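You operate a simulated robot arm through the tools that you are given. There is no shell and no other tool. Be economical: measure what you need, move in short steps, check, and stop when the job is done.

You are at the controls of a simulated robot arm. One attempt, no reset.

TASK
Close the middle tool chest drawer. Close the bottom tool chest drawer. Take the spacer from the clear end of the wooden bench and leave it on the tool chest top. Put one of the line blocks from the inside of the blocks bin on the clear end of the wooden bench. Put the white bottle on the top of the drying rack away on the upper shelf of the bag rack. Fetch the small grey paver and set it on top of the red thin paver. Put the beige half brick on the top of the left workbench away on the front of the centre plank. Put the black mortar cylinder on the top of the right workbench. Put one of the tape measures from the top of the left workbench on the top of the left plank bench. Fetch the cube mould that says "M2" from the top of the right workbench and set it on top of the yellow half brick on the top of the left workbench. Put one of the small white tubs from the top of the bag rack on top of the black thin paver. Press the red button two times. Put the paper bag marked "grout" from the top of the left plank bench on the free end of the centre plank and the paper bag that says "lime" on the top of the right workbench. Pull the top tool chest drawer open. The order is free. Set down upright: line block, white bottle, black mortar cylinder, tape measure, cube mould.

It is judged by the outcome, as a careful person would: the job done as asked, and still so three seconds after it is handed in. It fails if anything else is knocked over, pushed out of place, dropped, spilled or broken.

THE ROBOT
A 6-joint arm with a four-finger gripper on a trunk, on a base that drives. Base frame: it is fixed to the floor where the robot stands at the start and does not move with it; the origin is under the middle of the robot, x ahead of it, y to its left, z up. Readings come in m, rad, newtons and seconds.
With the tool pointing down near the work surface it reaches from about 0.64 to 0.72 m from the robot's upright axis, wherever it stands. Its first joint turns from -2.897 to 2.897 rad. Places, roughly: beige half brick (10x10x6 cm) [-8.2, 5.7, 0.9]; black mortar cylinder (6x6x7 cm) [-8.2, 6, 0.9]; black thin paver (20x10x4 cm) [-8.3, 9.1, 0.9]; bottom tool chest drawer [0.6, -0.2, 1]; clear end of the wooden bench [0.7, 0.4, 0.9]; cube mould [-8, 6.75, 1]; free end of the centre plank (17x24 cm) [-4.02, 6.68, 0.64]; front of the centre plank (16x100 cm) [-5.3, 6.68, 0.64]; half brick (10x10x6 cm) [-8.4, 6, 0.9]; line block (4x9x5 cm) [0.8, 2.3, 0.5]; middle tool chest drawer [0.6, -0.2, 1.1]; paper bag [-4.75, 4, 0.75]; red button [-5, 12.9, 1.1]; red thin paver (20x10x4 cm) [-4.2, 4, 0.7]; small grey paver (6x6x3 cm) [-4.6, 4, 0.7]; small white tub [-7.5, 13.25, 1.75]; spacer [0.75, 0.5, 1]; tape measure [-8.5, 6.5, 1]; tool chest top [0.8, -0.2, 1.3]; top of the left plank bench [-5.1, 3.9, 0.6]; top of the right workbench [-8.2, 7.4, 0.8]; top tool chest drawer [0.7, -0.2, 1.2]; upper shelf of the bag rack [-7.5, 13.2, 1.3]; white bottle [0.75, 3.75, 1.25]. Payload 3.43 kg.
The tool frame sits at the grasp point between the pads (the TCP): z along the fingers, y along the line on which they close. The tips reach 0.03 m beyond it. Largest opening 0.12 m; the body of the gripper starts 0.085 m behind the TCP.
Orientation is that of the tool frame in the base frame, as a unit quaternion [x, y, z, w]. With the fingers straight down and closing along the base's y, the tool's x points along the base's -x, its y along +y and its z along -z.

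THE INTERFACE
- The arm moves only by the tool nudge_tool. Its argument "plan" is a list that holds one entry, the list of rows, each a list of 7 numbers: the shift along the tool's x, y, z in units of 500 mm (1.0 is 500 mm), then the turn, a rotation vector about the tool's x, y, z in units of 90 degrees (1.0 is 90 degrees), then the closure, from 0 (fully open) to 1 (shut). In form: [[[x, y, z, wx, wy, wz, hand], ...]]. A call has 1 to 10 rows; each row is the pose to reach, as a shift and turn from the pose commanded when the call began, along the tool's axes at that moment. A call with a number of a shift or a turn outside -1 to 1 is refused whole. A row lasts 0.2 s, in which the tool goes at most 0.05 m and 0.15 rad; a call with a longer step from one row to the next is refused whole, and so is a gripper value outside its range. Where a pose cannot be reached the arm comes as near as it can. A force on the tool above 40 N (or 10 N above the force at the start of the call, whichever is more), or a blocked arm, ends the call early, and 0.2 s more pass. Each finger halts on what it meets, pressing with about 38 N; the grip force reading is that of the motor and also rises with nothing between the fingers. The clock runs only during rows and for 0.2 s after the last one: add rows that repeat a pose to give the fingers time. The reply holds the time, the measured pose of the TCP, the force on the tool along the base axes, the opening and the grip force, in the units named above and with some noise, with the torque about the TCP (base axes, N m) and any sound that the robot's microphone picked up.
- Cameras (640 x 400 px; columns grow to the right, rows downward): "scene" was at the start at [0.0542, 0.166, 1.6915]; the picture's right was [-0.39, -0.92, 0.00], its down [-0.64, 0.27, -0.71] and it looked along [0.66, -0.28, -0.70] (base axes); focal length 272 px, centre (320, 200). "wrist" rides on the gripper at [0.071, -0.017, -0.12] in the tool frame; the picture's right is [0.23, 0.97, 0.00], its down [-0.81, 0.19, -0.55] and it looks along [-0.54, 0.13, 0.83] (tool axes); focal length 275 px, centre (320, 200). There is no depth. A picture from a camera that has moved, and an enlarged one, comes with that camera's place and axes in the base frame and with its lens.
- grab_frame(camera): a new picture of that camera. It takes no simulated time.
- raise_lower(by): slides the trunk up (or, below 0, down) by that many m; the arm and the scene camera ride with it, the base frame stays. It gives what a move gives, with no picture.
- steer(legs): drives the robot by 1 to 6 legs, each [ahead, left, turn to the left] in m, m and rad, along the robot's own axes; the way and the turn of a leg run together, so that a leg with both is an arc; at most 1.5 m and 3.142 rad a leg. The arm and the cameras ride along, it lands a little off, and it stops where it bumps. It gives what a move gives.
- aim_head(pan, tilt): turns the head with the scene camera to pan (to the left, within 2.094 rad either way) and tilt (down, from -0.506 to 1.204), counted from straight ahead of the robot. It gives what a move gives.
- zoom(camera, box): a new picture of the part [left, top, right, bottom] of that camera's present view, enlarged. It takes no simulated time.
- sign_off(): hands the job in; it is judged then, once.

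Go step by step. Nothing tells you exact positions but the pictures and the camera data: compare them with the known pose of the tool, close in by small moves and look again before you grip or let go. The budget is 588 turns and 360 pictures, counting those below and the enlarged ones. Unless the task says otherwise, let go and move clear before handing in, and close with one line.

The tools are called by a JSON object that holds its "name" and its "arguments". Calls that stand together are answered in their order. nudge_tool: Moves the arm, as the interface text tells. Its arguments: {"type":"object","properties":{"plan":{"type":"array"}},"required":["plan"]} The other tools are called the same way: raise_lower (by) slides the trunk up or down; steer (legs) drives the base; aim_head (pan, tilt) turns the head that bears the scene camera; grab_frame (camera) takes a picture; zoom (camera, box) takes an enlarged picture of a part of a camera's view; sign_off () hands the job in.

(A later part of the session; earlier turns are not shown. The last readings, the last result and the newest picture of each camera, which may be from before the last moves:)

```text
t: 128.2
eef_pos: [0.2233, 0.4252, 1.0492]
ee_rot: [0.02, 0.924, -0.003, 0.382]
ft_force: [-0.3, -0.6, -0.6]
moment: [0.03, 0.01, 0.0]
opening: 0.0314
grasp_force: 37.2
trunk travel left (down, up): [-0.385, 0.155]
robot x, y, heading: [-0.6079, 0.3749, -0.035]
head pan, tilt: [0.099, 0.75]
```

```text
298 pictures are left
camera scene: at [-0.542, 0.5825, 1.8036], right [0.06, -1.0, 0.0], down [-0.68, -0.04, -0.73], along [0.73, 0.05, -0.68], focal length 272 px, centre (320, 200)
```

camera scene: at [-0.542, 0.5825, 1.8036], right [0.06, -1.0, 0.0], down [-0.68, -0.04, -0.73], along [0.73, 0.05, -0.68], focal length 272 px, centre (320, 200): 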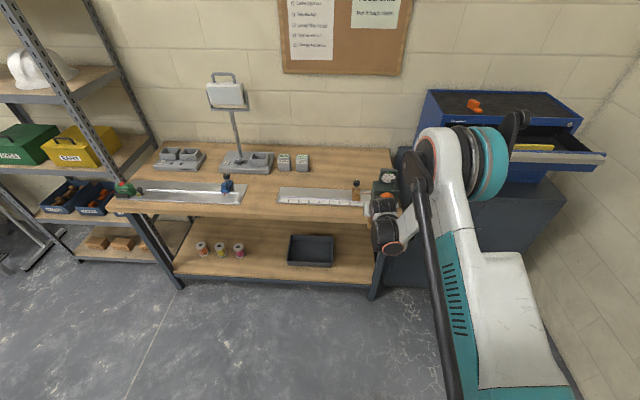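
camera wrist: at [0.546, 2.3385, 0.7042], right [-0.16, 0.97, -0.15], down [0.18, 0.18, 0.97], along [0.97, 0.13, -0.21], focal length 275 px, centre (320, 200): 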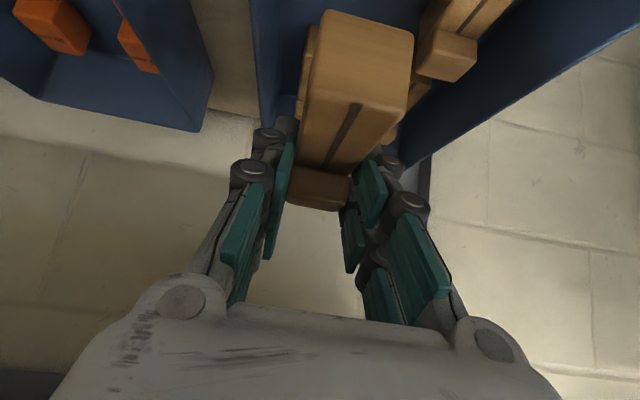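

{"name": "raise_lower", "arguments": {"by": 0.12}}

{"name": "steer", "arguments": {"legs": [[0, 0, 0.035], [0.52, 0, 0]]}}

{"name": "grab_frame", "arguments": {"camera": "wrist"}}

{"name": "aim_head", "arguments": {"pan": 0.0, "tilt": 0.9}}

{"name": "grab_frame", "arguments": {"camera": "scene"}}

```text
t: 129.7
eef_pos: [0.2223, 0.4259, 1.1682]
ee_rot: [0.019, 0.924, -0.003, 0.382]
ft_force: [0.1, 0.4, -0.6]
moment: [-0.04, -0.02, 0.02]
opening: 0.0313
grasp_force: 38.0
trunk travel left (down, up): [-0.505, 0.035]
robot x, y, heading: [-0.61, 0.3788, -0.038]
head pan, tilt: [0.099, 0.75]
```

```text
t: 133.2
eef_pos: [0.754, 0.4421, 1.1684]
ee_rot: [0.008, 0.924, 0.001, 0.381]
ft_force: [-0.2, 0.7, -1.1]
moment: [-0.01, 0.0, 0.0]
opening: 0.0315
grasp_force: 37.9
trunk travel left (down, up): [-0.505, 0.035]
robot x, y, heading: [-0.0832, 0.3719, -0.011]
head pan, tilt: [0.099, 0.75]
```

```text
297 pictures are left
camera wrist: at [0.6182, 0.4263, 1.2036], right [-0.15, 0.98, -0.15], down [0.19, 0.18, 0.97], along [0.97, 0.11, -0.21], focal length 275 px, centre (320, 200)
```

wrist: 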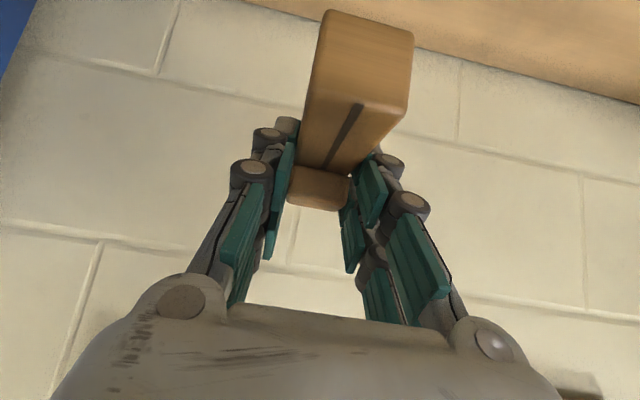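

```text
t: 133.9
eef_pos: [0.7538, 0.4403, 1.1691]
ee_rot: [0.009, 0.924, 0.001, 0.382]
ft_force: [0.1, 0.5, -0.5]
moment: [0.0, -0.05, 0.0]
opening: 0.0315
grasp_force: 37.6
trunk travel left (down, up): [-0.505, 0.035]
robot x, y, heading: [-0.0818, 0.3703, -0.012]
head pan, tilt: [0.0, 0.901]
```

```text
296 pictures are left
camera scene: at [-0.0225, 0.5718, 1.9118], right [-0.01, -1.0, 0.0], down [-0.78, 0.01, -0.62], along [0.62, -0.01, -0.78], focal length 272 px, centre (320, 200)
```

scene: 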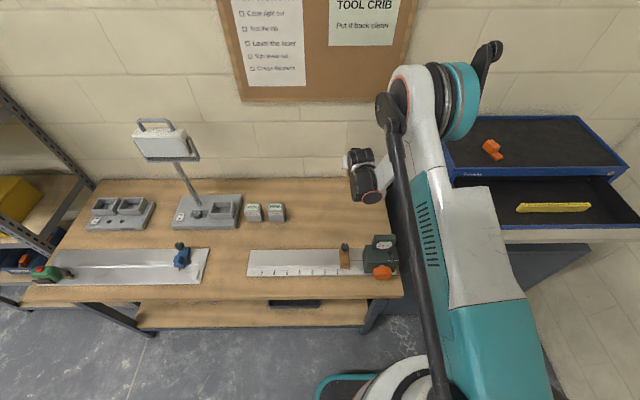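

{"name": "raise_lower", "arguments": {"by": -0.22}}

{"name": "zoom", "arguments": {"camera": "scene", "box": [260, 80, 480, 240]}}

{"name": "grab_frame", "arguments": {"camera": "wrist"}}

```text
t: 136.2
eef_pos: [0.7523, 0.4423, 0.9489]
ee_rot: [0.009, 0.924, 0.001, 0.382]
ft_force: [-0.1, 0.5, -0.4]
moment: [-0.01, -0.01, -0.02]
opening: 0.0314
grasp_force: 38.1
trunk travel left (down, up): [-0.285, 0.255]
robot x, y, heading: [-0.0818, 0.3753, -0.012]
head pan, tilt: [0.0, 0.901]
```

```text
2.50 times, centred on (370, 160) of scene
camera zoom: at [-0.0225, 0.5717, 1.6918], right [-0.01, -1.0, 0.0], down [-0.78, 0.01, -0.62], along [0.62, -0.01, -0.78], focal length 680 px, centre (195, 300)
```

zoom: 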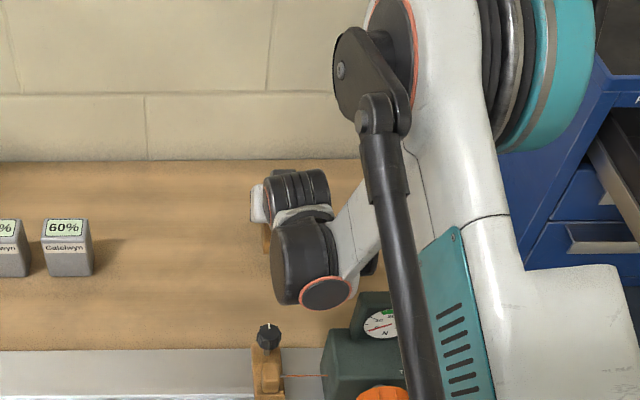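

```text
294 pictures are left
camera wrist: at [0.6173, 0.4263, 0.9843], right [-0.15, 0.98, -0.15], down [0.19, 0.18, 0.97], along [0.97, 0.11, -0.21], focal length 275 px, centre (320, 200)
```

wrist: 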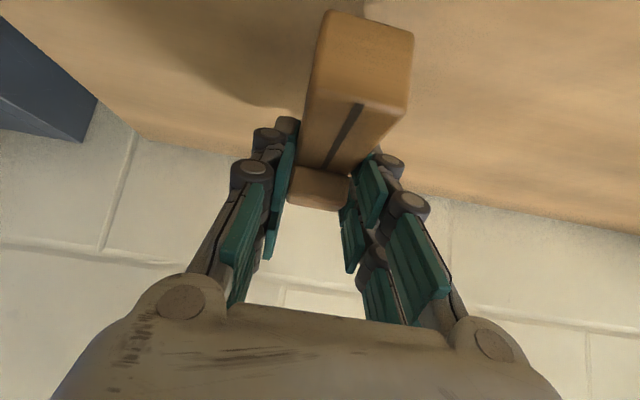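

The wrist joint would come close above the jig's knob, so I'll move 5 cm further in before lowering.

{"name": "steer", "arguments": {"legs": [[0.06, 0, 0]]}}

{"name": "nudge_tool", "arguments": {"plan": [[[0.014, 0, 0.014, 0, 0, 0, 1], [0.028, 0, 0.028, 0, 0, 0, 1], [0.035, 0, 0.035, 0, 0, 0, 1], [0.042, 0, 0.042, 0, 0, 0, 1], [0.049, 0, 0.049, 0, 0, 0, 1], [0.056, 0, 0.056, 0, 0, 0, 1], [0.063, 0, 0.063, 0, 0, 0, 1], [0.07, 0, 0.07, 0, 0, 0, 1]]]}}

{"name": "grab_frame", "arguments": {"camera": "wrist"}}

{"name": "zoom", "arguments": {"camera": "scene", "box": [260, 80, 480, 240]}}

```text
t: 137.2
eef_pos: [0.8161, 0.4422, 0.9481]
ee_rot: [0.008, 0.924, 0.002, 0.381]
ft_force: [0.5, 0.8, -1.6]
moment: [-0.01, 0.04, 0.0]
opening: 0.0312
grasp_force: 37.6
trunk travel left (down, up): [-0.285, 0.255]
robot x, y, heading: [-0.0172, 0.373, -0.015]
head pan, tilt: [0.0, 0.901]
```

```text
t: 138.4
eef_pos: [0.8149, 0.4437, 0.9168]
ee_rot: [0.007, 0.923, 0.002, 0.386]
ft_force: [-7.0, 0.2, 23.9]
moment: [-0.35, 0.65, -0.14]
opening: 0.0314
grasp_force: 38.4
trunk travel left (down, up): [-0.285, 0.255]
robot x, y, heading: [-0.016, 0.3765, -0.01]
head pan, tilt: [0.0, 0.901]
stopped in row 6: the force on the tool passed its limit at 49 N (the readings are from after the stop); the commanded pose is now the measured one
```

```text
293 pictures are left
camera wrist: at [0.6778, 0.4269, 0.9512], right [-0.15, 0.98, -0.16], down [0.18, 0.18, 0.97], along [0.97, 0.12, -0.2], focal length 275 px, centre (320, 200)
```

wrist: 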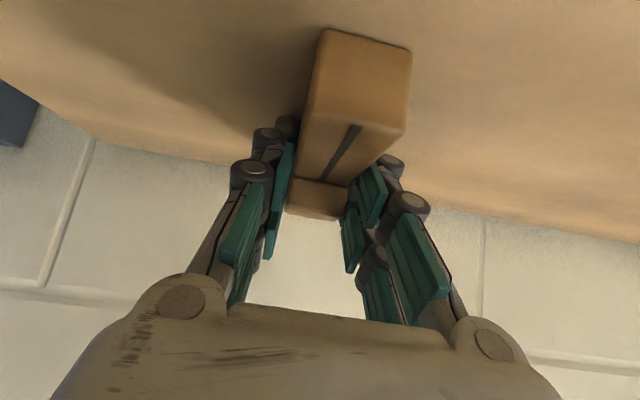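

```text
2.50 times, centred on (370, 160) of scene
camera zoom: at [0.0351, 0.5709, 1.6919], right [-0.01, -1.0, 0.0], down [-0.78, 0.01, -0.62], along [0.62, -0.01, -0.78], focal length 680 px, centre (195, 300)
```

zoom: 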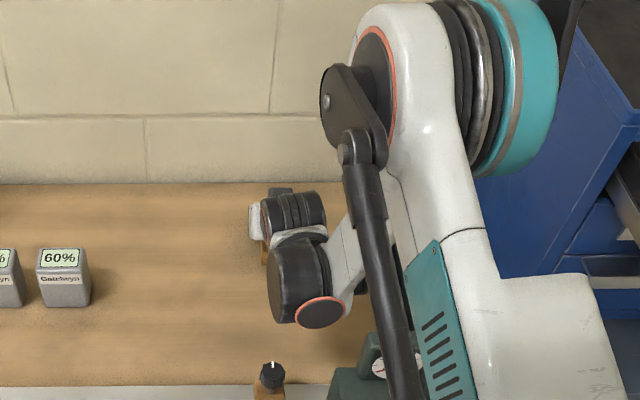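

Block rests on the bench and has self-levelled. Release and withdraw along the tool axis.

{"name": "nudge_tool", "arguments": {"plan": [[[0, 0, 0, 0, 0, 0, 0.85], [0, 0, 0, 0, 0, 0, 0.7], [0, 0, 0, 0, 0, 0, 0.55], [0, 0, 0, 0, 0, 0, 0.5], [-0.04, 0, -0.04, 0, 0, 0, 0.5], [-0.1, 0, -0.1, 0, 0, 0, 0.5], [-0.16, 0, -0.16, 0, 0, 0, 0.5]]]}}

{"name": "grab_frame", "arguments": {"camera": "wrist"}}

```text
t: 140.0
eef_pos: [0.8174, 0.4422, 1.0289]
ee_rot: [0.008, 0.923, 0.001, 0.384]
ft_force: [-0.8, -0.5, 0.2]
moment: [0.03, 0.0, -0.02]
opening: 0.0598
grasp_force: 0.1
trunk travel left (down, up): [-0.285, 0.255]
robot x, y, heading: [-0.0206, 0.3736, -0.01]
head pan, tilt: [0.0, 0.901]
```

```text
291 pictures are left
camera wrist: at [0.6811, 0.4273, 1.0622], right [-0.15, 0.98, -0.16], down [0.18, 0.18, 0.97], along [0.97, 0.12, -0.2], focal length 275 px, centre (320, 200)
```

wrist: 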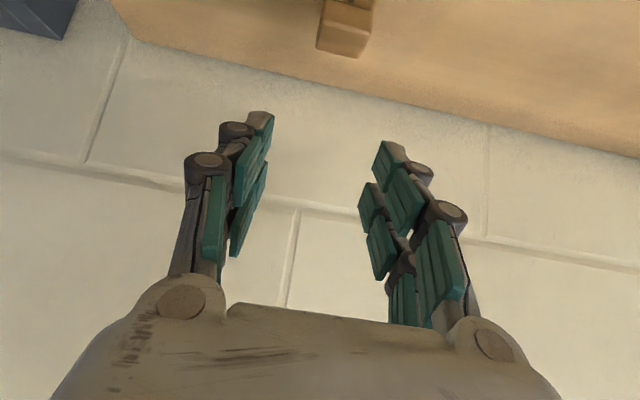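

{"name": "steer", "arguments": {"legs": [[-0.55, 0, 0.01]]}}

{"name": "aim_head", "arguments": {"pan": 0.0, "tilt": 0.6}}

{"name": "zoom", "arguments": {"camera": "scene", "box": [220, 120, 500, 300]}}

```text
t: 143.2
eef_pos: [0.2671, 0.4657, 1.027]
ee_rot: [-0.005, 0.923, 0.006, 0.384]
ft_force: [0.1, 0.4, -0.3]
moment: [-0.01, 0.01, 0.01]
opening: 0.0599
grasp_force: 0.2
trunk travel left (down, up): [-0.285, 0.255]
robot x, y, heading: [-0.5686, 0.3736, 0.018]
head pan, tilt: [0.0, 0.901]
```

```text
t: 144.0
eef_pos: [0.2673, 0.4663, 1.0282]
ee_rot: [-0.006, 0.923, 0.006, 0.384]
ft_force: [-0.5, -0.7, -0.6]
moment: [0.02, -0.02, 0.01]
opening: 0.0601
grasp_force: 0.1
trunk travel left (down, up): [-0.285, 0.255]
robot x, y, heading: [-0.5633, 0.373, 0.017]
head pan, tilt: [0.0, 0.6]
```

```text
2.22 times, centred on (360, 210) of scene
camera zoom: at [-0.5025, 0.5718, 1.7164], right [0.02, -1.0, 0.0], down [-0.57, -0.01, -0.82], along [0.82, 0.01, -0.57], focal length 605 px, centre (231, 178)
```

zoom: 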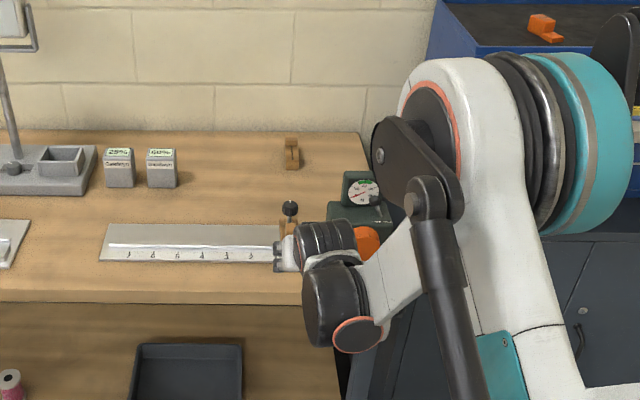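

Block stands fine on the bench. Next the white bottle on the drying rack near (0.75, 3.75, 1.25).

{"name": "steer", "arguments": {"legs": [[-0.15, 0, -0.017], [0, 1.5, 0], [0, 1.5, 0], [0, 0.3, 0]]}}

{"name": "aim_head", "arguments": {"pan": 0.1, "tilt": 0.4}}

{"name": "grab_frame", "arguments": {"camera": "scene"}}

```text
t: 161.0
eef_pos: [0.1818, 3.7157, 1.0281]
ee_rot: [0.012, 0.923, -0.001, 0.385]
ft_force: [-0.3, 0.6, 0.4]
moment: [-0.01, -0.03, -0.01]
opening: 0.06
grasp_force: 0.0
trunk travel left (down, up): [-0.285, 0.255]
robot x, y, heading: [-0.6577, 3.6576, -0.025]
head pan, tilt: [0.0, 0.6]
```

```text
t: 161.7
eef_pos: [0.1824, 3.716, 1.0277]
ee_rot: [0.012, 0.923, -0.001, 0.385]
ft_force: [-0.4, 0.1, -0.9]
moment: [0.02, 0.01, 0.03]
opening: 0.0599
grasp_force: 0.1
trunk travel left (down, up): [-0.285, 0.255]
robot x, y, heading: [-0.6556, 3.653, -0.021]
head pan, tilt: [0.099, 0.4]
```

```text
289 pictures are left
camera scene: at [-0.5795, 3.8598, 1.7347], right [0.08, -1.0, 0.0], down [-0.39, -0.03, -0.92], along [0.92, 0.07, -0.39], focal length 272 px, centre (320, 200)
```

scene: 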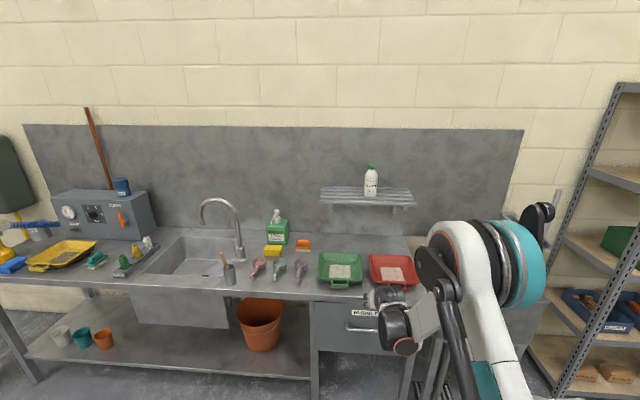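

{"name": "nudge_tool", "arguments": {"plan": [[[0, 0, 0, 0, -0.09, 0, 0], [0, 0, 0, 0, -0.18, 0, 0], [0, 0, 0, 0, -0.27, 0, 0], [0, 0, 0, 0, -0.36, 0, 0], [0, 0, 0, 0, -0.45, 0, 0], [0, 0, 0, 0, -0.5, 0, 0]]]}}

{"name": "raise_lower", "arguments": {"by": 0.24}}

{"name": "grab_frame", "arguments": {"camera": "wrist"}}

{"name": "grab_frame", "arguments": {"camera": "scene"}}

```text
t: 163.1
eef_pos: [0.2034, 3.7182, 1.0328]
ee_rot: [0.011, 0.707, -0.006, 0.707]
ft_force: [0.3, 0.0, 1.3]
moment: [-0.01, 0.0, 0.02]
opening: 0.1199
grasp_force: 0.0
out of reach, approached as far as the arm can: row 5, 6
trunk travel left (down, up): [-0.285, 0.255]
robot x, y, heading: [-0.6564, 3.6535, -0.025]
head pan, tilt: [0.099, 0.4]
```

```text
t: 165.6
eef_pos: [0.2022, 3.7166, 1.2743]
ee_rot: [0.009, 0.707, -0.006, 0.707]
ft_force: [0.3, -0.4, -0.2]
moment: [0.04, 0.02, 0.04]
opening: 0.1199
grasp_force: 0.0
trunk travel left (down, up): [-0.525, 0.015]
robot x, y, heading: [-0.657, 3.6548, -0.02]
head pan, tilt: [0.099, 0.4]
```

```text
288 pictures are left
camera wrist: at [0.0818, 3.7046, 1.202], right [0.02, 0.97, -0.22], down [-0.55, 0.2, 0.81], along [0.84, 0.1, 0.54], focal length 275 px, centre (320, 200)
```

wrist: 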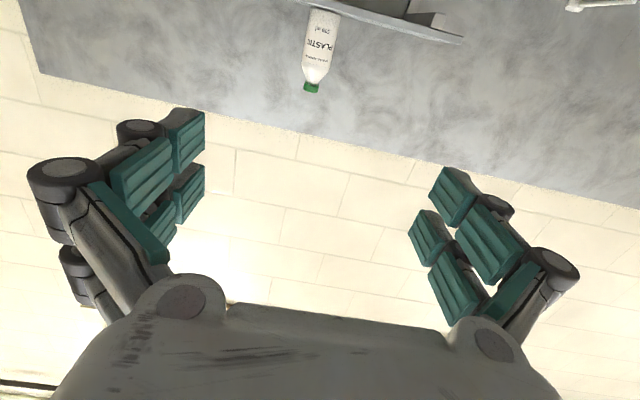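

```text
287 pictures are left
camera scene: at [-0.5794, 3.8599, 1.9746], right [0.08, -1.0, 0.0], down [-0.39, -0.03, -0.92], along [0.92, 0.07, -0.39], focal length 272 px, centre (320, 200)
```

scene: 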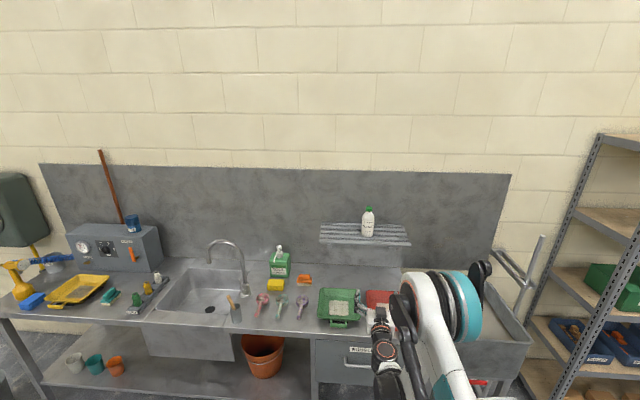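

The bottle stands at about (0.78, 3.69), base z≈1.19, ~16 cm tall. A 45° pitch keeps the wrist camera clear of the rack, so I go back to that, half-open, and drive up to it.

{"name": "nudge_tool", "arguments": {"plan": [[[0, 0, 0, 0, 0.09, 0, 0], [0, 0, 0, 0, 0.18, 0, 0], [0, 0, 0, 0, 0.27, 0, 0], [0, 0, 0, 0, 0.36, 0, 0], [0, 0, 0, 0, 0.45, 0, 0.1], [0, 0, 0, 0, 0.5, 0, 0.2]]]}}

{"name": "steer", "arguments": {"legs": [[0, 0, 0.02], [0.42, -0.02, 0]]}}

{"name": "grab_frame", "arguments": {"camera": "wrist"}}

{"name": "aim_head", "arguments": {"pan": 0.0, "tilt": 0.6}}

{"name": "grab_frame", "arguments": {"camera": "scene"}}

```text
t: 167.0
eef_pos: [0.2017, 3.7168, 1.2739]
ee_rot: [0.013, 0.924, -0.002, 0.381]
ft_force: [-0.2, 0.0, -0.4]
moment: [0.01, 0.01, 0.02]
opening: 0.0961
grasp_force: 0.1
trunk travel left (down, up): [-0.525, 0.015]
robot x, y, heading: [-0.6552, 3.6559, -0.024]
head pan, tilt: [0.099, 0.4]
```

```text
t: 170.0
eef_pos: [0.6323, 3.7157, 1.2723]
ee_rot: [0.002, 0.924, 0.003, 0.382]
ft_force: [0.3, -0.3, 0.1]
moment: [-0.01, 0.0, -0.02]
opening: 0.096
grasp_force: 0.0
trunk travel left (down, up): [-0.525, 0.015]
robot x, y, heading: [-0.22, 3.6344, 0.004]
head pan, tilt: [0.099, 0.4]
```

```text
286 pictures are left
camera wrist: at [0.4964, 3.6987, 1.3075], right [-0.16, 0.97, -0.16], down [0.18, 0.18, 0.97], along [0.97, 0.13, -0.21], focal length 275 px, centre (320, 200)
```

wrist: 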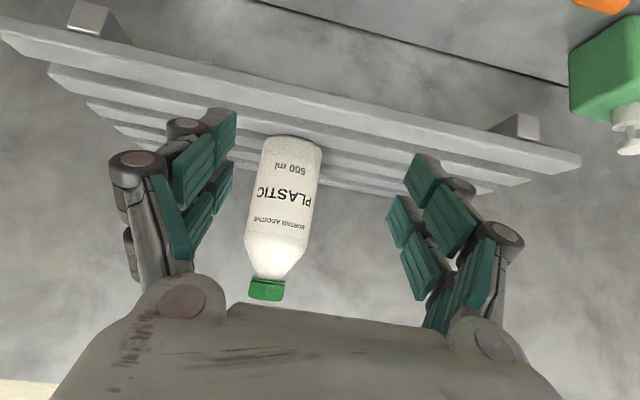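

```text
t: 170.7
eef_pos: [0.6316, 3.7141, 1.2735]
ee_rot: [0.002, 0.924, 0.004, 0.382]
ft_force: [0.0, 0.3, 0.5]
moment: [0.02, -0.01, -0.01]
opening: 0.0957
grasp_force: 0.0
trunk travel left (down, up): [-0.525, 0.015]
robot x, y, heading: [-0.2233, 3.6359, -0.002]
head pan, tilt: [0.0, 0.6]
```

```text
285 pictures are left
camera scene: at [-0.1579, 3.8315, 1.9566], right [0.0, -1.0, 0.0], down [-0.56, 0.0, -0.83], along [0.83, 0.0, -0.56], focal length 272 px, centre (320, 200)
```

scene: 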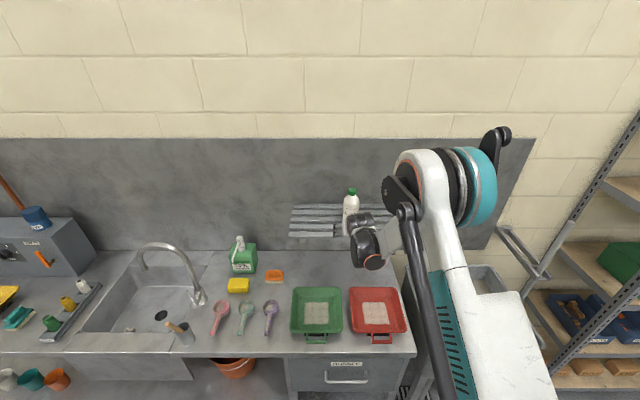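

{"name": "steer", "arguments": {"legs": [[0.13, -0.017, 0]]}}

{"name": "grab_frame", "arguments": {"camera": "wrist"}}

```text
t: 172.0
eef_pos: [0.7634, 3.6968, 1.2723]
ee_rot: [0.005, 0.924, 0.001, 0.381]
ft_force: [0.6, -0.2, -0.8]
moment: [0.05, 0.05, 0.02]
opening: 0.0957
grasp_force: 0.1
trunk travel left (down, up): [-0.525, 0.015]
robot x, y, heading: [-0.0938, 3.614, 0.001]
head pan, tilt: [0.0, 0.6]
```

```text
284 pictures are left
camera wrist: at [0.6273, 3.68, 1.3067], right [-0.16, 0.97, -0.15], down [0.19, 0.18, 0.97], along [0.97, 0.12, -0.21], focal length 275 px, centre (320, 200)
```

wrist: 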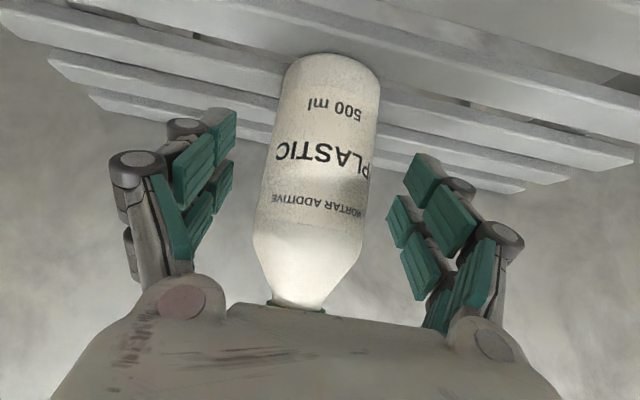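

{"name": "nudge_tool", "arguments": {"plan": [[[-0.025, -0.004, 0.025, 0, 0, 0, 0.2], [-0.047, -0.004, 0.047, 0, 0, 0, 0.2], [-0.047, -0.004, 0.047, 0, 0, 0, 0.35], [-0.047, -0.004, 0.047, 0, 0, 0, 0.5], [-0.047, -0.004, 0.047, 0, 0, 0, 0.7], [-0.047, -0.004, 0.047, 0, 0, 0, 0.9], [-0.047, -0.004, 0.047, 0, 0, 0, 0.9]]]}}

{"name": "grab_frame", "arguments": {"camera": "wrist"}}

```text
t: 173.6
eef_pos: [0.7939, 3.695, 1.275]
ee_rot: [0.003, 0.924, 0.003, 0.383]
ft_force: [-1.0, 2.5, 7.2]
moment: [0.13, 0.06, 0.04]
opening: 0.067
grasp_force: 37.9
trunk travel left (down, up): [-0.525, 0.015]
robot x, y, heading: [-0.0932, 3.616, -0.003]
head pan, tilt: [0.0, 0.6]
```

```text
283 pictures are left
camera wrist: at [0.6576, 3.6784, 1.3093], right [-0.16, 0.97, -0.16], down [0.18, 0.18, 0.97], along [0.97, 0.13, -0.21], focal length 275 px, centre (320, 200)
```

wrist: 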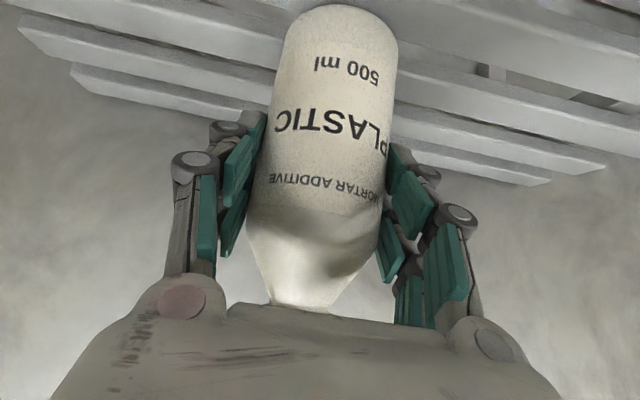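

Bottle held (67 mm). Lift 8 cm, check, then back away.

{"name": "nudge_tool", "arguments": {"plan": [[[-0.03, 0, -0.03, 0, 0, 0, 0.95], [-0.07, 0, -0.07, 0, 0, 0, 0.95], [-0.11, 0, -0.11, 0, 0, 0, 0.95]]]}}

{"name": "grab_frame", "arguments": {"camera": "wrist"}}

```text
t: 174.4
eef_pos: [0.7944, 3.6939, 1.3523]
ee_rot: [0.004, 0.924, 0.002, 0.382]
ft_force: [-0.2, 0.5, -4.9]
moment: [0.01, 0.02, 0.02]
opening: 0.067
grasp_force: 37.9
trunk travel left (down, up): [-0.525, 0.015]
robot x, y, heading: [-0.097, 3.617, -0.006]
head pan, tilt: [0.0, 0.6]
```

```text
282 pictures are left
camera wrist: at [0.6578, 3.6781, 1.3864], right [-0.16, 0.97, -0.16], down [0.18, 0.18, 0.97], along [0.97, 0.12, -0.21], focal length 275 px, centre (320, 200)
```

wrist: 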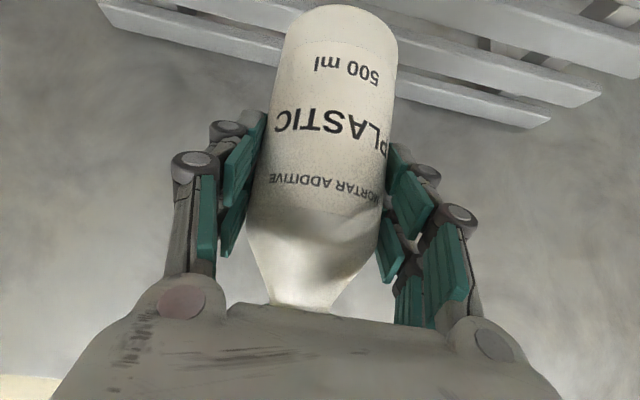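

Secure. Now back off, turn towards +y, and look down the room for a route to the bag rack at (-7.5, 13.2).

{"name": "steer", "arguments": {"legs": [[-0.75, 0, 0], [0, 0, 1.577]]}}

{"name": "aim_head", "arguments": {"pan": 0.3, "tilt": 0.25}}

{"name": "grab_frame", "arguments": {"camera": "scene"}}

{"name": "aim_head", "arguments": {"pan": 1.4, "tilt": 0.25}}

{"name": "grab_frame", "arguments": {"camera": "scene"}}

```text
t: 182.2
eef_pos: [-0.905, 4.5139, 1.3512]
ee_rot: [-0.648, 0.659, 0.271, 0.27]
ft_force: [-0.4, 0.2, -5.7]
moment: [-0.02, 0.02, -0.01]
opening: 0.067
grasp_force: 38.1
trunk travel left (down, up): [-0.525, 0.015]
robot x, y, heading: [-0.8383, 3.6183, 1.559]
head pan, tilt: [0.0, 0.6]
```

```text
t: 183.1
eef_pos: [-0.9052, 4.514, 1.35]
ee_rot: [-0.648, 0.66, 0.27, 0.269]
ft_force: [0.2, -0.5, -4.9]
moment: [-0.03, 0.04, -0.03]
opening: 0.067
grasp_force: 38.5
trunk travel left (down, up): [-0.525, 0.015]
robot x, y, heading: [-0.8363, 3.6243, 1.558]
head pan, tilt: [0.3, 0.25]
```

```text
281 pictures are left
camera scene: at [-1.0648, 3.6936, 1.9886], right [0.96, 0.28, 0.0], down [0.07, -0.24, -0.97], along [-0.27, 0.93, -0.25], focal length 272 px, centre (320, 200)
```

scene: 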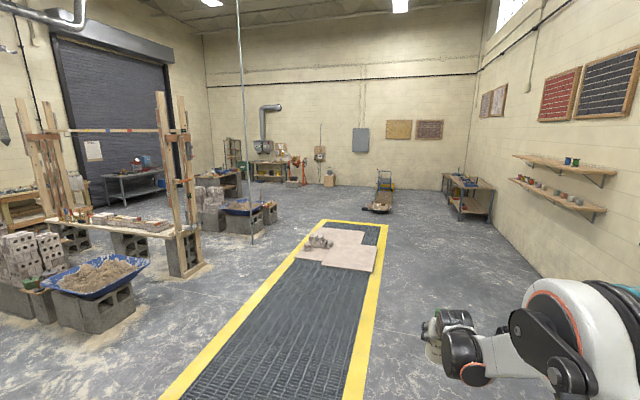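

```text
t: 184.4
eef_pos: [-0.9045, 4.5149, 1.3511]
ee_rot: [-0.647, 0.66, 0.27, 0.27]
ft_force: [0.0, -0.9, -5.6]
moment: [-0.04, -0.06, 0.0]
opening: 0.0673
grasp_force: 37.9
trunk travel left (down, up): [-0.525, 0.015]
robot x, y, heading: [-0.8368, 3.622, 1.559]
head pan, tilt: [1.4, 0.25]
```

```text
280 pictures are left
camera scene: at [-1.1302, 3.6212, 1.9887], right [0.18, 0.98, 0.0], down [0.24, -0.05, -0.97], along [-0.95, 0.18, -0.25], focal length 272 px, centre (320, 200)
```

scene: 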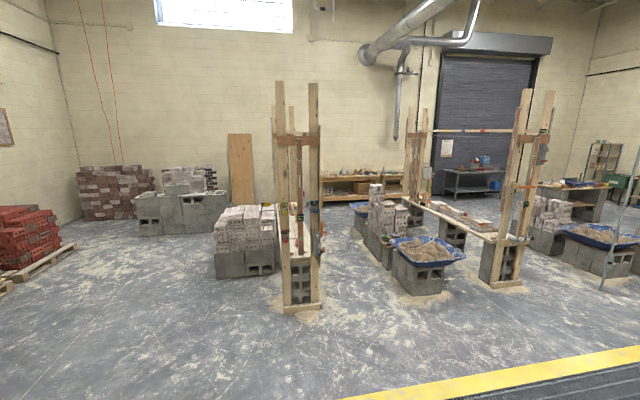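

Route: along the right of the grate to y≈9.95, then west past its far end. Driving in stages.

{"name": "steer", "arguments": {"legs": [[1.5, -0.1, 0.012], [1.5, 0, 0], [1.5, 0, 0]]}}

{"name": "aim_head", "arguments": {"pan": 0.6, "tilt": 0.35}}

{"name": "grab_frame", "arguments": {"camera": "scene"}}

```text
refused: leg 1 is longer than a leg can be; nothing moved
```

```text
t: 185.5
eef_pos: [-0.9049, 4.5141, 1.3508]
ee_rot: [-0.647, 0.66, 0.27, 0.27]
ft_force: [-0.8, -0.1, -5.2]
moment: [-0.06, -0.01, 0.0]
opening: 0.067
grasp_force: 38.1
trunk travel left (down, up): [-0.525, 0.015]
robot x, y, heading: [-0.8347, 3.6227, 1.555]
head pan, tilt: [0.6, 0.351]
```

```text
279 pictures are left
camera scene: at [-1.09, 3.6814, 1.9792], right [0.83, 0.55, 0.0], down [0.19, -0.29, -0.94], along [-0.52, 0.78, -0.34], focal length 272 px, centre (320, 200)
```

scene: 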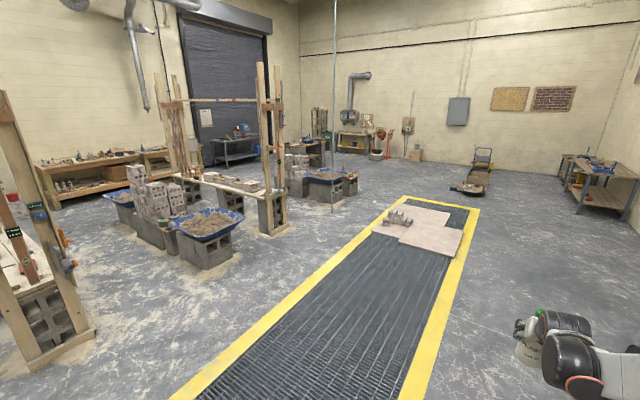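

{"name": "steer", "arguments": {"legs": [[1.45, -0.1, 0.012], [1.45, 0, 0], [1.45, 0, 0], [1.4, 0, 0]]}}

{"name": "aim_head", "arguments": {"pan": 0.9, "tilt": 0.35}}

{"name": "grab_frame", "arguments": {"camera": "scene"}}

```text
t: 213.0
eef_pos: [-0.9094, 10.2734, 1.3501]
ee_rot: [0.664, -0.643, -0.277, -0.263]
ft_force: [0.4, -0.8, -5.4]
moment: [-0.06, 0.03, 0.0]
opening: 0.0674
grasp_force: 38.3
trunk travel left (down, up): [-0.525, 0.015]
robot x, y, heading: [-0.7946, 9.3868, 1.605]
head pan, tilt: [0.6, 0.351]
```

```text
t: 213.8
eef_pos: [-0.9097, 10.2734, 1.3507]
ee_rot: [0.664, -0.643, -0.277, -0.263]
ft_force: [-0.1, 0.9, -5.9]
moment: [-0.05, -0.03, -0.01]
opening: 0.067
grasp_force: 38.3
trunk travel left (down, up): [-0.525, 0.015]
robot x, y, heading: [-0.7953, 9.3851, 1.61]
head pan, tilt: [0.901, 0.351]
```

```text
278 pictures are left
camera scene: at [-1.0729, 9.4133, 1.9792], right [0.59, 0.8, 0.0], down [0.28, -0.2, -0.94], along [-0.76, 0.56, -0.34], focal length 272 px, centre (320, 200)
```

scene: 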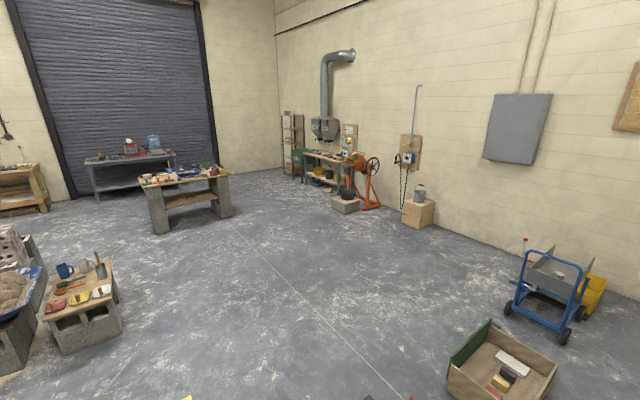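

The rack is in the far-left corner at about (-7.3, 13.2). I'll move ahead to y≈9.85 and strafe west, keeping heading +y.

{"name": "steer", "arguments": {"legs": [[0.47, 0, -0.04], [0, 1.45, 0], [0, 1.45, 0]]}}

{"name": "aim_head", "arguments": {"pan": 0.9, "tilt": 0.35}}

{"name": "grab_frame", "arguments": {"camera": "scene"}}

```text
t: 230.2
eef_pos: [-3.7538, 10.8223, 1.3507]
ee_rot: [-0.638, 0.668, 0.267, 0.275]
ft_force: [0.4, -0.1, -5.1]
moment: [-0.06, 0.0, -0.01]
opening: 0.0673
grasp_force: 37.6
trunk travel left (down, up): [-0.525, 0.015]
robot x, y, heading: [-3.713, 9.9295, 1.531]
head pan, tilt: [0.901, 0.351]
```

```text
t: 230.8
eef_pos: [-3.7521, 10.822, 1.3513]
ee_rot: [-0.638, 0.668, 0.267, 0.273]
ft_force: [-0.1, -0.6, -4.8]
moment: [-0.06, 0.03, -0.03]
opening: 0.0673
grasp_force: 37.3
trunk travel left (down, up): [-0.525, 0.015]
robot x, y, heading: [-3.7095, 9.9278, 1.53]
head pan, tilt: [0.901, 0.351]
```

```text
277 pictures are left
camera scene: at [-3.9826, 9.977, 1.9792], right [0.65, 0.76, 0.0], down [0.26, -0.23, -0.94], along [-0.71, 0.61, -0.34], focal length 272 px, centre (320, 200)
```

scene: 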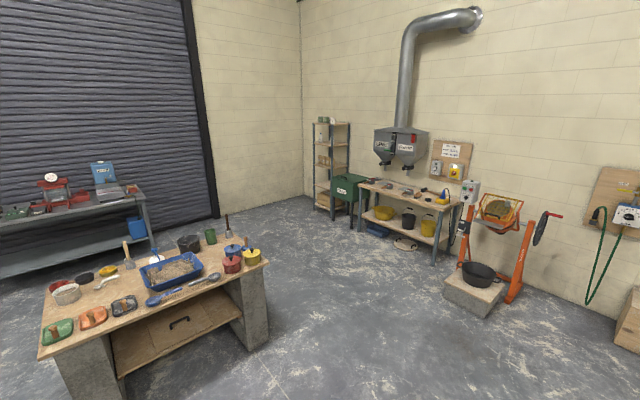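

Clear route at y≈11.3. Continue: ahead 1.35, then strafe left to x≈-7.45.

{"name": "steer", "arguments": {"legs": [[1.35, 0, 0.04], [0, 1.3, 0.01], [0, 1.3, 0.01], [0, 1.1, 0.01]]}}

{"name": "aim_head", "arguments": {"pan": 0.0, "tilt": 0.35}}

{"name": "grab_frame", "arguments": {"camera": "scene"}}

```text
t: 254.7
eef_pos: [-7.4044, 12.1649, 1.3496]
ee_rot: [-0.651, 0.656, 0.272, 0.269]
ft_force: [-0.1, -0.4, -5.2]
moment: [-0.01, -0.03, 0.01]
opening: 0.067
grasp_force: 38.0
trunk travel left (down, up): [-0.525, 0.015]
robot x, y, heading: [-7.3281, 11.2726, 1.565]
head pan, tilt: [0.901, 0.351]
```

```text
t: 255.9
eef_pos: [-7.4049, 12.1633, 1.3503]
ee_rot: [-0.65, 0.656, 0.273, 0.269]
ft_force: [0.5, 0.0, -5.4]
moment: [-0.07, 0.01, 0.01]
opening: 0.0674
grasp_force: 38.5
trunk travel left (down, up): [-0.525, 0.015]
robot x, y, heading: [-7.3287, 11.2732, 1.566]
head pan, tilt: [0.0, 0.351]
```

```text
276 pictures are left
camera scene: at [-7.529, 11.3462, 1.9792], right [1.0, 0.0, 0.0], down [0.0, -0.34, -0.94], along [0.0, 0.94, -0.34], focal length 272 px, centre (320, 200)
```

scene: 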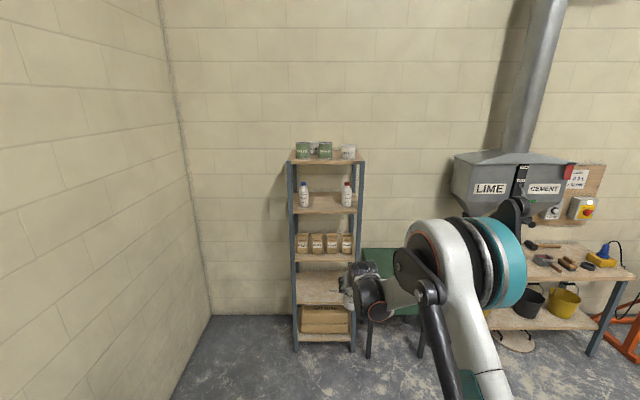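

{"name": "zoom", "arguments": {"camera": "scene", "box": [270, 120, 390, 280]}}

{"name": "zoom", "arguments": {"camera": "scene", "box": [440, 120, 640, 300]}}

```text
2.50 times, centred on (330, 200) of scene
camera zoom: at [-7.529, 11.3462, 1.9792], right [1.0, 0.0, 0.0], down [0.0, -0.34, -0.94], along [0.0, 0.94, -0.34], focal length 680 px, centre (295, 200)
```

zoom: 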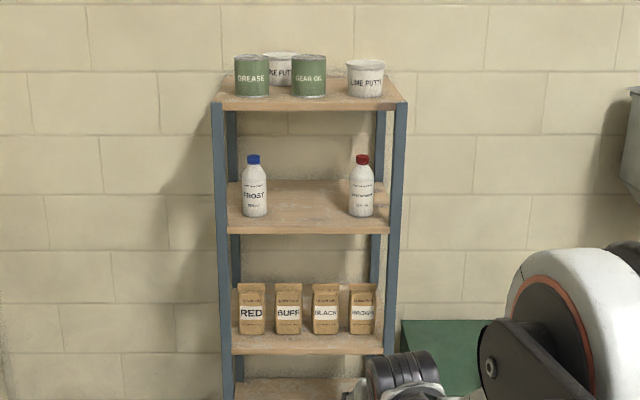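

```text
2.22 times, centred on (540, 210) of scene
camera zoom: at [-7.529, 11.3462, 1.9792], right [1.0, 0.0, 0.0], down [0.0, -0.34, -0.94], along [0.0, 0.94, -0.34], focal length 605 px, centre (-169, 178)
```

zoom: 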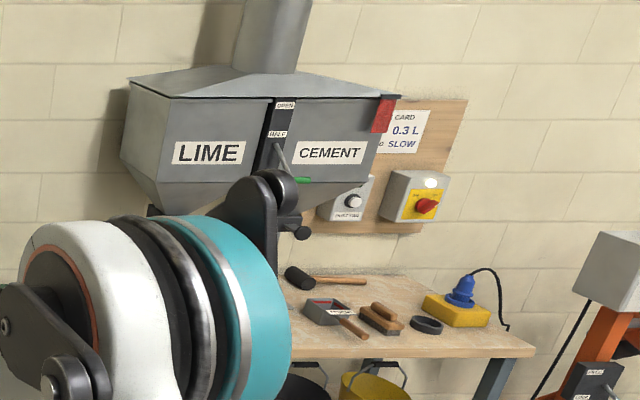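

The upper shelf holds two bottles with free space between. I'll lower the trunk for a second view to measure the shelf heights.

{"name": "raise_lower", "arguments": {"by": -0.35}}

{"name": "zoom", "arguments": {"camera": "scene", "box": [270, 60, 390, 220]}}

```text
t: 259.3
eef_pos: [-7.4031, 12.1622, 1.0012]
ee_rot: [-0.651, 0.656, 0.272, 0.268]
ft_force: [0.0, 0.3, -4.9]
moment: [-0.07, -0.03, -0.02]
opening: 0.0672
grasp_force: 38.3
trunk travel left (down, up): [-0.175, 0.365]
robot x, y, heading: [-7.3288, 11.271, 1.566]
head pan, tilt: [0.0, 0.351]
```

```text
2.50 times, centred on (330, 140) of scene
camera zoom: at [-7.5289, 11.3458, 1.6293], right [1.0, 0.0, 0.0], down [0.0, -0.34, -0.94], along [0.0, 0.94, -0.34], focal length 680 px, centre (295, 350)
```

zoom: 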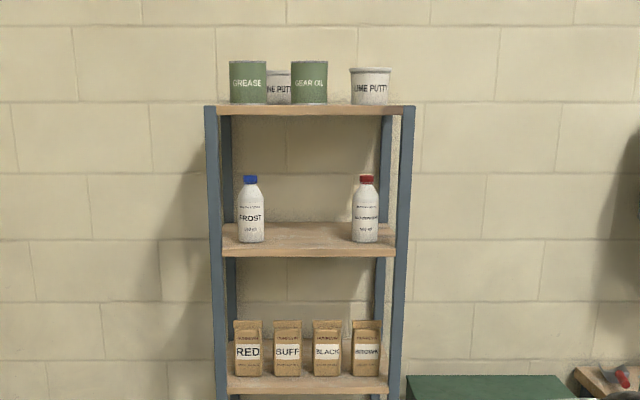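

Measured: rack front y≈13.035, upper shelf top z≈1.285, free middle at x≈-7.50. Raise the bottle to clear it and line up.

{"name": "raise_lower", "arguments": {"by": 0.36}}

{"name": "nudge_tool", "arguments": {"plan": [[[-0.03, 0, -0.03, 0, 0, 0, 0.95], [-0.064, 0, -0.064, 0, 0, 0, 0.95]]]}}

{"name": "steer", "arguments": {"legs": [[0.6, 0.095, 0.005]]}}

{"name": "grab_frame", "arguments": {"camera": "wrist"}}

{"name": "grab_frame", "arguments": {"camera": "scene"}}

```text
t: 262.8
eef_pos: [-7.4035, 12.1651, 1.3607]
ee_rot: [-0.651, 0.656, 0.272, 0.268]
ft_force: [-0.2, 0.4, -5.1]
moment: [-0.06, 0.02, -0.01]
opening: 0.0675
grasp_force: 37.7
trunk travel left (down, up): [-0.535, 0.005]
robot x, y, heading: [-7.3291, 11.2707, 1.567]
head pan, tilt: [0.0, 0.351]
```

```text
t: 263.4
eef_pos: [-7.4051, 12.1625, 1.4053]
ee_rot: [-0.65, 0.657, 0.272, 0.268]
ft_force: [-0.6, -0.4, -5.0]
moment: [-0.09, 0.0, 0.0]
opening: 0.0676
grasp_force: 38.4
trunk travel left (down, up): [-0.535, 0.005]
robot x, y, heading: [-7.3266, 11.2749, 1.568]
head pan, tilt: [0.0, 0.351]
```

```text
t: 266.8
eef_pos: [-7.5016, 12.7643, 1.4039]
ee_rot: [-0.652, 0.655, 0.272, 0.268]
ft_force: [-0.1, 0.1, -5.8]
moment: [-0.06, 0.01, -0.01]
opening: 0.0677
grasp_force: 38.2
trunk travel left (down, up): [-0.535, 0.005]
robot x, y, heading: [-7.4244, 11.8735, 1.572]
head pan, tilt: [0.0, 0.351]
```

```text
272 pictures are left
camera wrist: at [-7.4851, 12.6287, 1.439], right [-0.97, -0.16, -0.16], down [-0.18, 0.19, 0.97], along [-0.13, 0.97, -0.21], focal length 275 px, centre (320, 200)
```

wrist: 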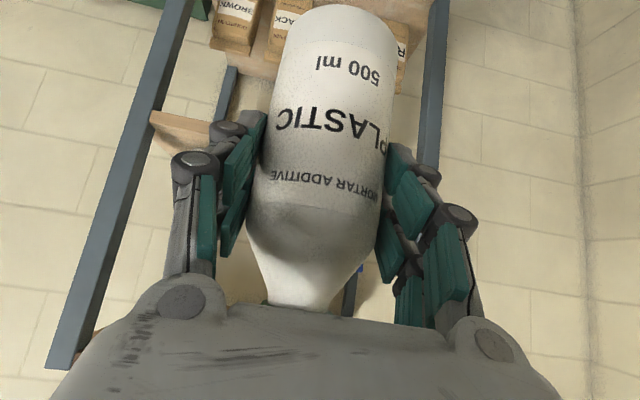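

```text
271 pictures are left
camera scene: at [-7.6228, 11.9467, 1.9891], right [1.0, 0.0, 0.0], down [0.0, -0.34, -0.94], along [0.0, 0.94, -0.34], focal length 272 px, centre (320, 200)
```

scene: 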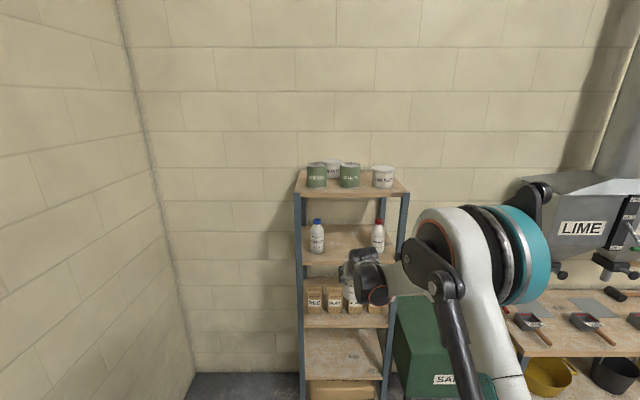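

{"name": "steer", "arguments": {"legs": [[0.2, -0.012, 0]]}}

{"name": "grab_frame", "arguments": {"camera": "wrist"}}

{"name": "grab_frame", "arguments": {"camera": "scene"}}

```text
t: 268.4
eef_pos: [-7.4832, 12.9697, 1.4031]
ee_rot: [-0.65, 0.658, 0.271, 0.269]
ft_force: [-0.3, 1.0, -5.0]
moment: [-0.05, 0.03, 0.0]
opening: 0.0677
grasp_force: 37.7
trunk travel left (down, up): [-0.535, 0.005]
robot x, y, heading: [-7.4091, 12.0735, 1.566]
head pan, tilt: [0.0, 0.351]
```

```text
270 pictures are left
camera wrist: at [-7.4677, 12.833, 1.4386], right [-0.98, -0.16, -0.15], down [-0.18, 0.19, 0.97], along [-0.12, 0.97, -0.21], focal length 275 px, centre (320, 200)
```

wrist: 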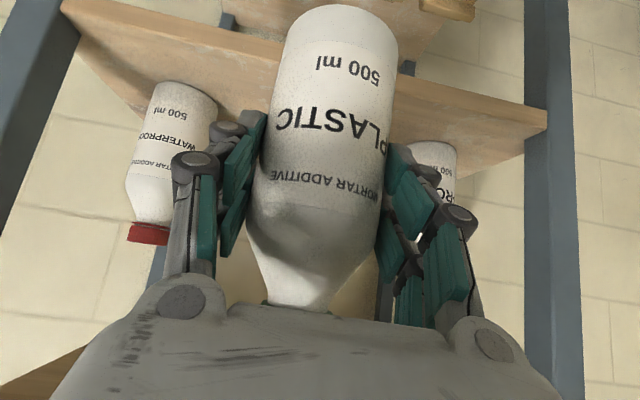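

```text
269 pictures are left
camera scene: at [-7.6094, 12.1521, 1.9891], right [1.0, -0.01, 0.0], down [0.0, -0.35, -0.94], along [0.01, 0.94, -0.35], focal length 272 px, centre (320, 200)
```

scene: 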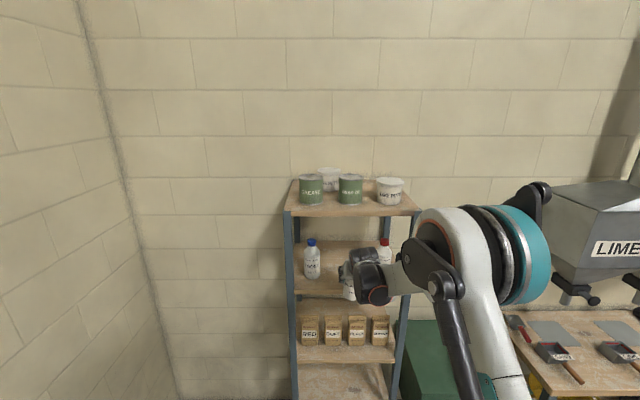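

{"name": "steer", "arguments": {"legs": [[0.125, 0, 0]]}}

{"name": "grab_frame", "arguments": {"camera": "wrist"}}

{"name": "zoom", "arguments": {"camera": "scene", "box": [270, 160, 450, 320]}}

```text
t: 269.7
eef_pos: [-7.4799, 13.0922, 1.4036]
ee_rot: [-0.65, 0.658, 0.27, 0.269]
ft_force: [0.3, 1.4, -6.1]
moment: [-0.04, -0.01, 0.02]
opening: 0.0672
grasp_force: 38.5
trunk travel left (down, up): [-0.535, 0.005]
robot x, y, heading: [-7.4044, 12.2, 1.563]
head pan, tilt: [0.0, 0.351]
```

```text
268 pictures are left
camera wrist: at [-7.4651, 12.9565, 1.4382], right [-0.98, -0.15, -0.15], down [-0.18, 0.19, 0.97], along [-0.12, 0.97, -0.21], focal length 275 px, centre (320, 200)
```

wrist: 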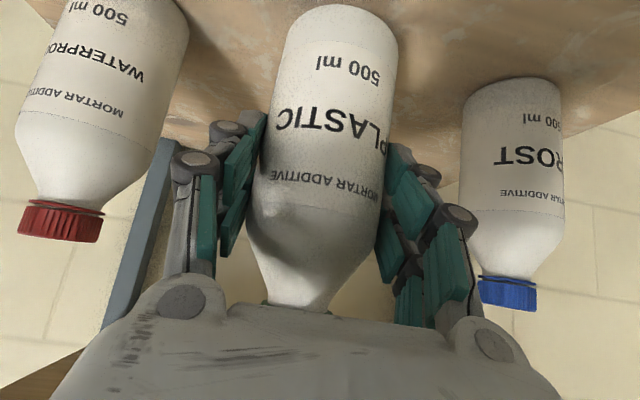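

```text
2.50 times, centred on (360, 240) of scene
camera zoom: at [-7.6084, 12.2761, 1.9891], right [1.0, -0.01, 0.0], down [0.0, -0.35, -0.94], along [0.01, 0.94, -0.35], focal length 680 px, centre (220, 100)
```

zoom: 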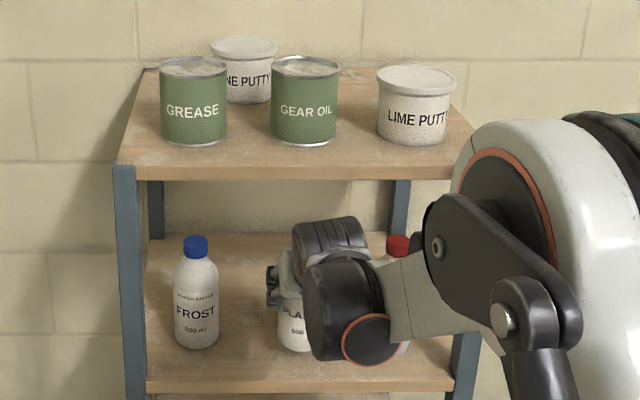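

Bottle is over the free spot, with the wrist below the top shelf's front edge line. Lower gently to contact.

{"name": "nudge_tool", "arguments": {"plan": [[[0.014, 0, 0.014, 0, 0, 0, 0.95], [0.024, 0, 0.024, 0, 0, 0, 0.95], [0.03, 0, 0.03, 0, 0, 0, 0.95], [0.036, 0, 0.036, 0, 0, 0, 0.95], [0.042, 0, 0.042, 0, 0, 0, 0.95], [0.048, 0, 0.048, 0, 0, 0, 0.95], [0.054, 0, 0.054, 0, 0, 0, 0.95], [0.06, 0, 0.06, 0, 0, 0, 0.95]]]}}

```text
t: 271.5
eef_pos: [-7.4806, 13.0887, 1.3652]
ee_rot: [-0.649, 0.657, 0.273, 0.27]
ft_force: [-0.3, 4.6, 31.5]
moment: [0.51, -0.12, 0.41]
opening: 0.068
grasp_force: 38.1
trunk travel left (down, up): [-0.535, 0.005]
robot x, y, heading: [-7.4092, 12.1962, 1.561]
head pan, tilt: [0.0, 0.351]
```

Contact made. Relax a touch, open, and back out.

{"name": "nudge_tool", "arguments": {"plan": [[[-0.005, 0, -0.005, 0, 0, 0, 0.95], [-0.006, 0, -0.006, 0, 0, 0, 0.4], [-0.006, 0, -0.006, 0, 0, 0, 0.3], [-0.006, 0, -0.006, 0, 0, 0, 0.27], [-0.006, 0, -0.006, 0, 0, 0, 0.27]]]}}

{"name": "grab_frame", "arguments": {"camera": "wrist"}}

```text
t: 272.7
eef_pos: [-7.4805, 13.0892, 1.3679]
ee_rot: [-0.649, 0.658, 0.271, 0.269]
ft_force: [0.5, -0.3, 0.0]
moment: [-0.01, -0.01, 0.01]
opening: 0.0876
grasp_force: 0.1
trunk travel left (down, up): [-0.535, 0.005]
robot x, y, heading: [-7.4063, 12.1979, 1.567]
head pan, tilt: [0.0, 0.351]
```

```text
266 pictures are left
camera wrist: at [-7.465, 12.9548, 1.4016], right [-0.98, -0.15, -0.15], down [-0.18, 0.19, 0.97], along [-0.12, 0.97, -0.21], focal length 275 px, centre (320, 200)
```

wrist: 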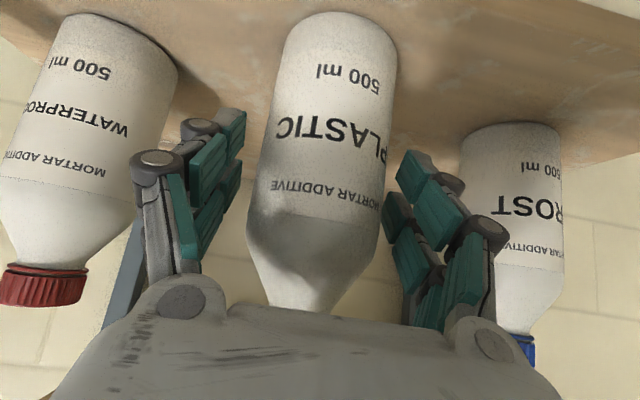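

{"name": "steer", "arguments": {"legs": [[-0.35, 0, 0]]}}

{"name": "zoom", "arguments": {"camera": "scene", "box": [250, 120, 450, 280]}}

```text
t: 274.9
eef_pos: [-7.4874, 12.7391, 1.3667]
ee_rot: [-0.651, 0.656, 0.272, 0.268]
ft_force: [0.1, -0.6, -0.3]
moment: [0.0, 0.04, -0.01]
opening: 0.0874
grasp_force: 0.0
trunk travel left (down, up): [-0.535, 0.005]
robot x, y, heading: [-7.4068, 11.8489, 1.566]
head pan, tilt: [0.0, 0.351]
```

```text
2.50 times, centred on (350, 200) of scene
camera zoom: at [-7.6109, 11.9212, 1.9893], right [1.0, 0.0, 0.0], down [0.0, -0.34, -0.94], along [0.0, 0.94, -0.34], focal length 680 px, centre (245, 200)
```

zoom: 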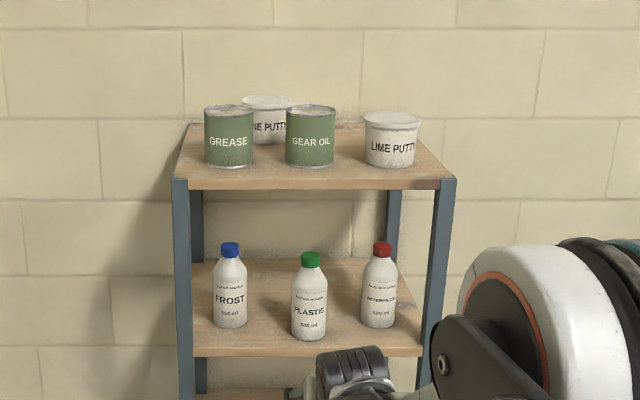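

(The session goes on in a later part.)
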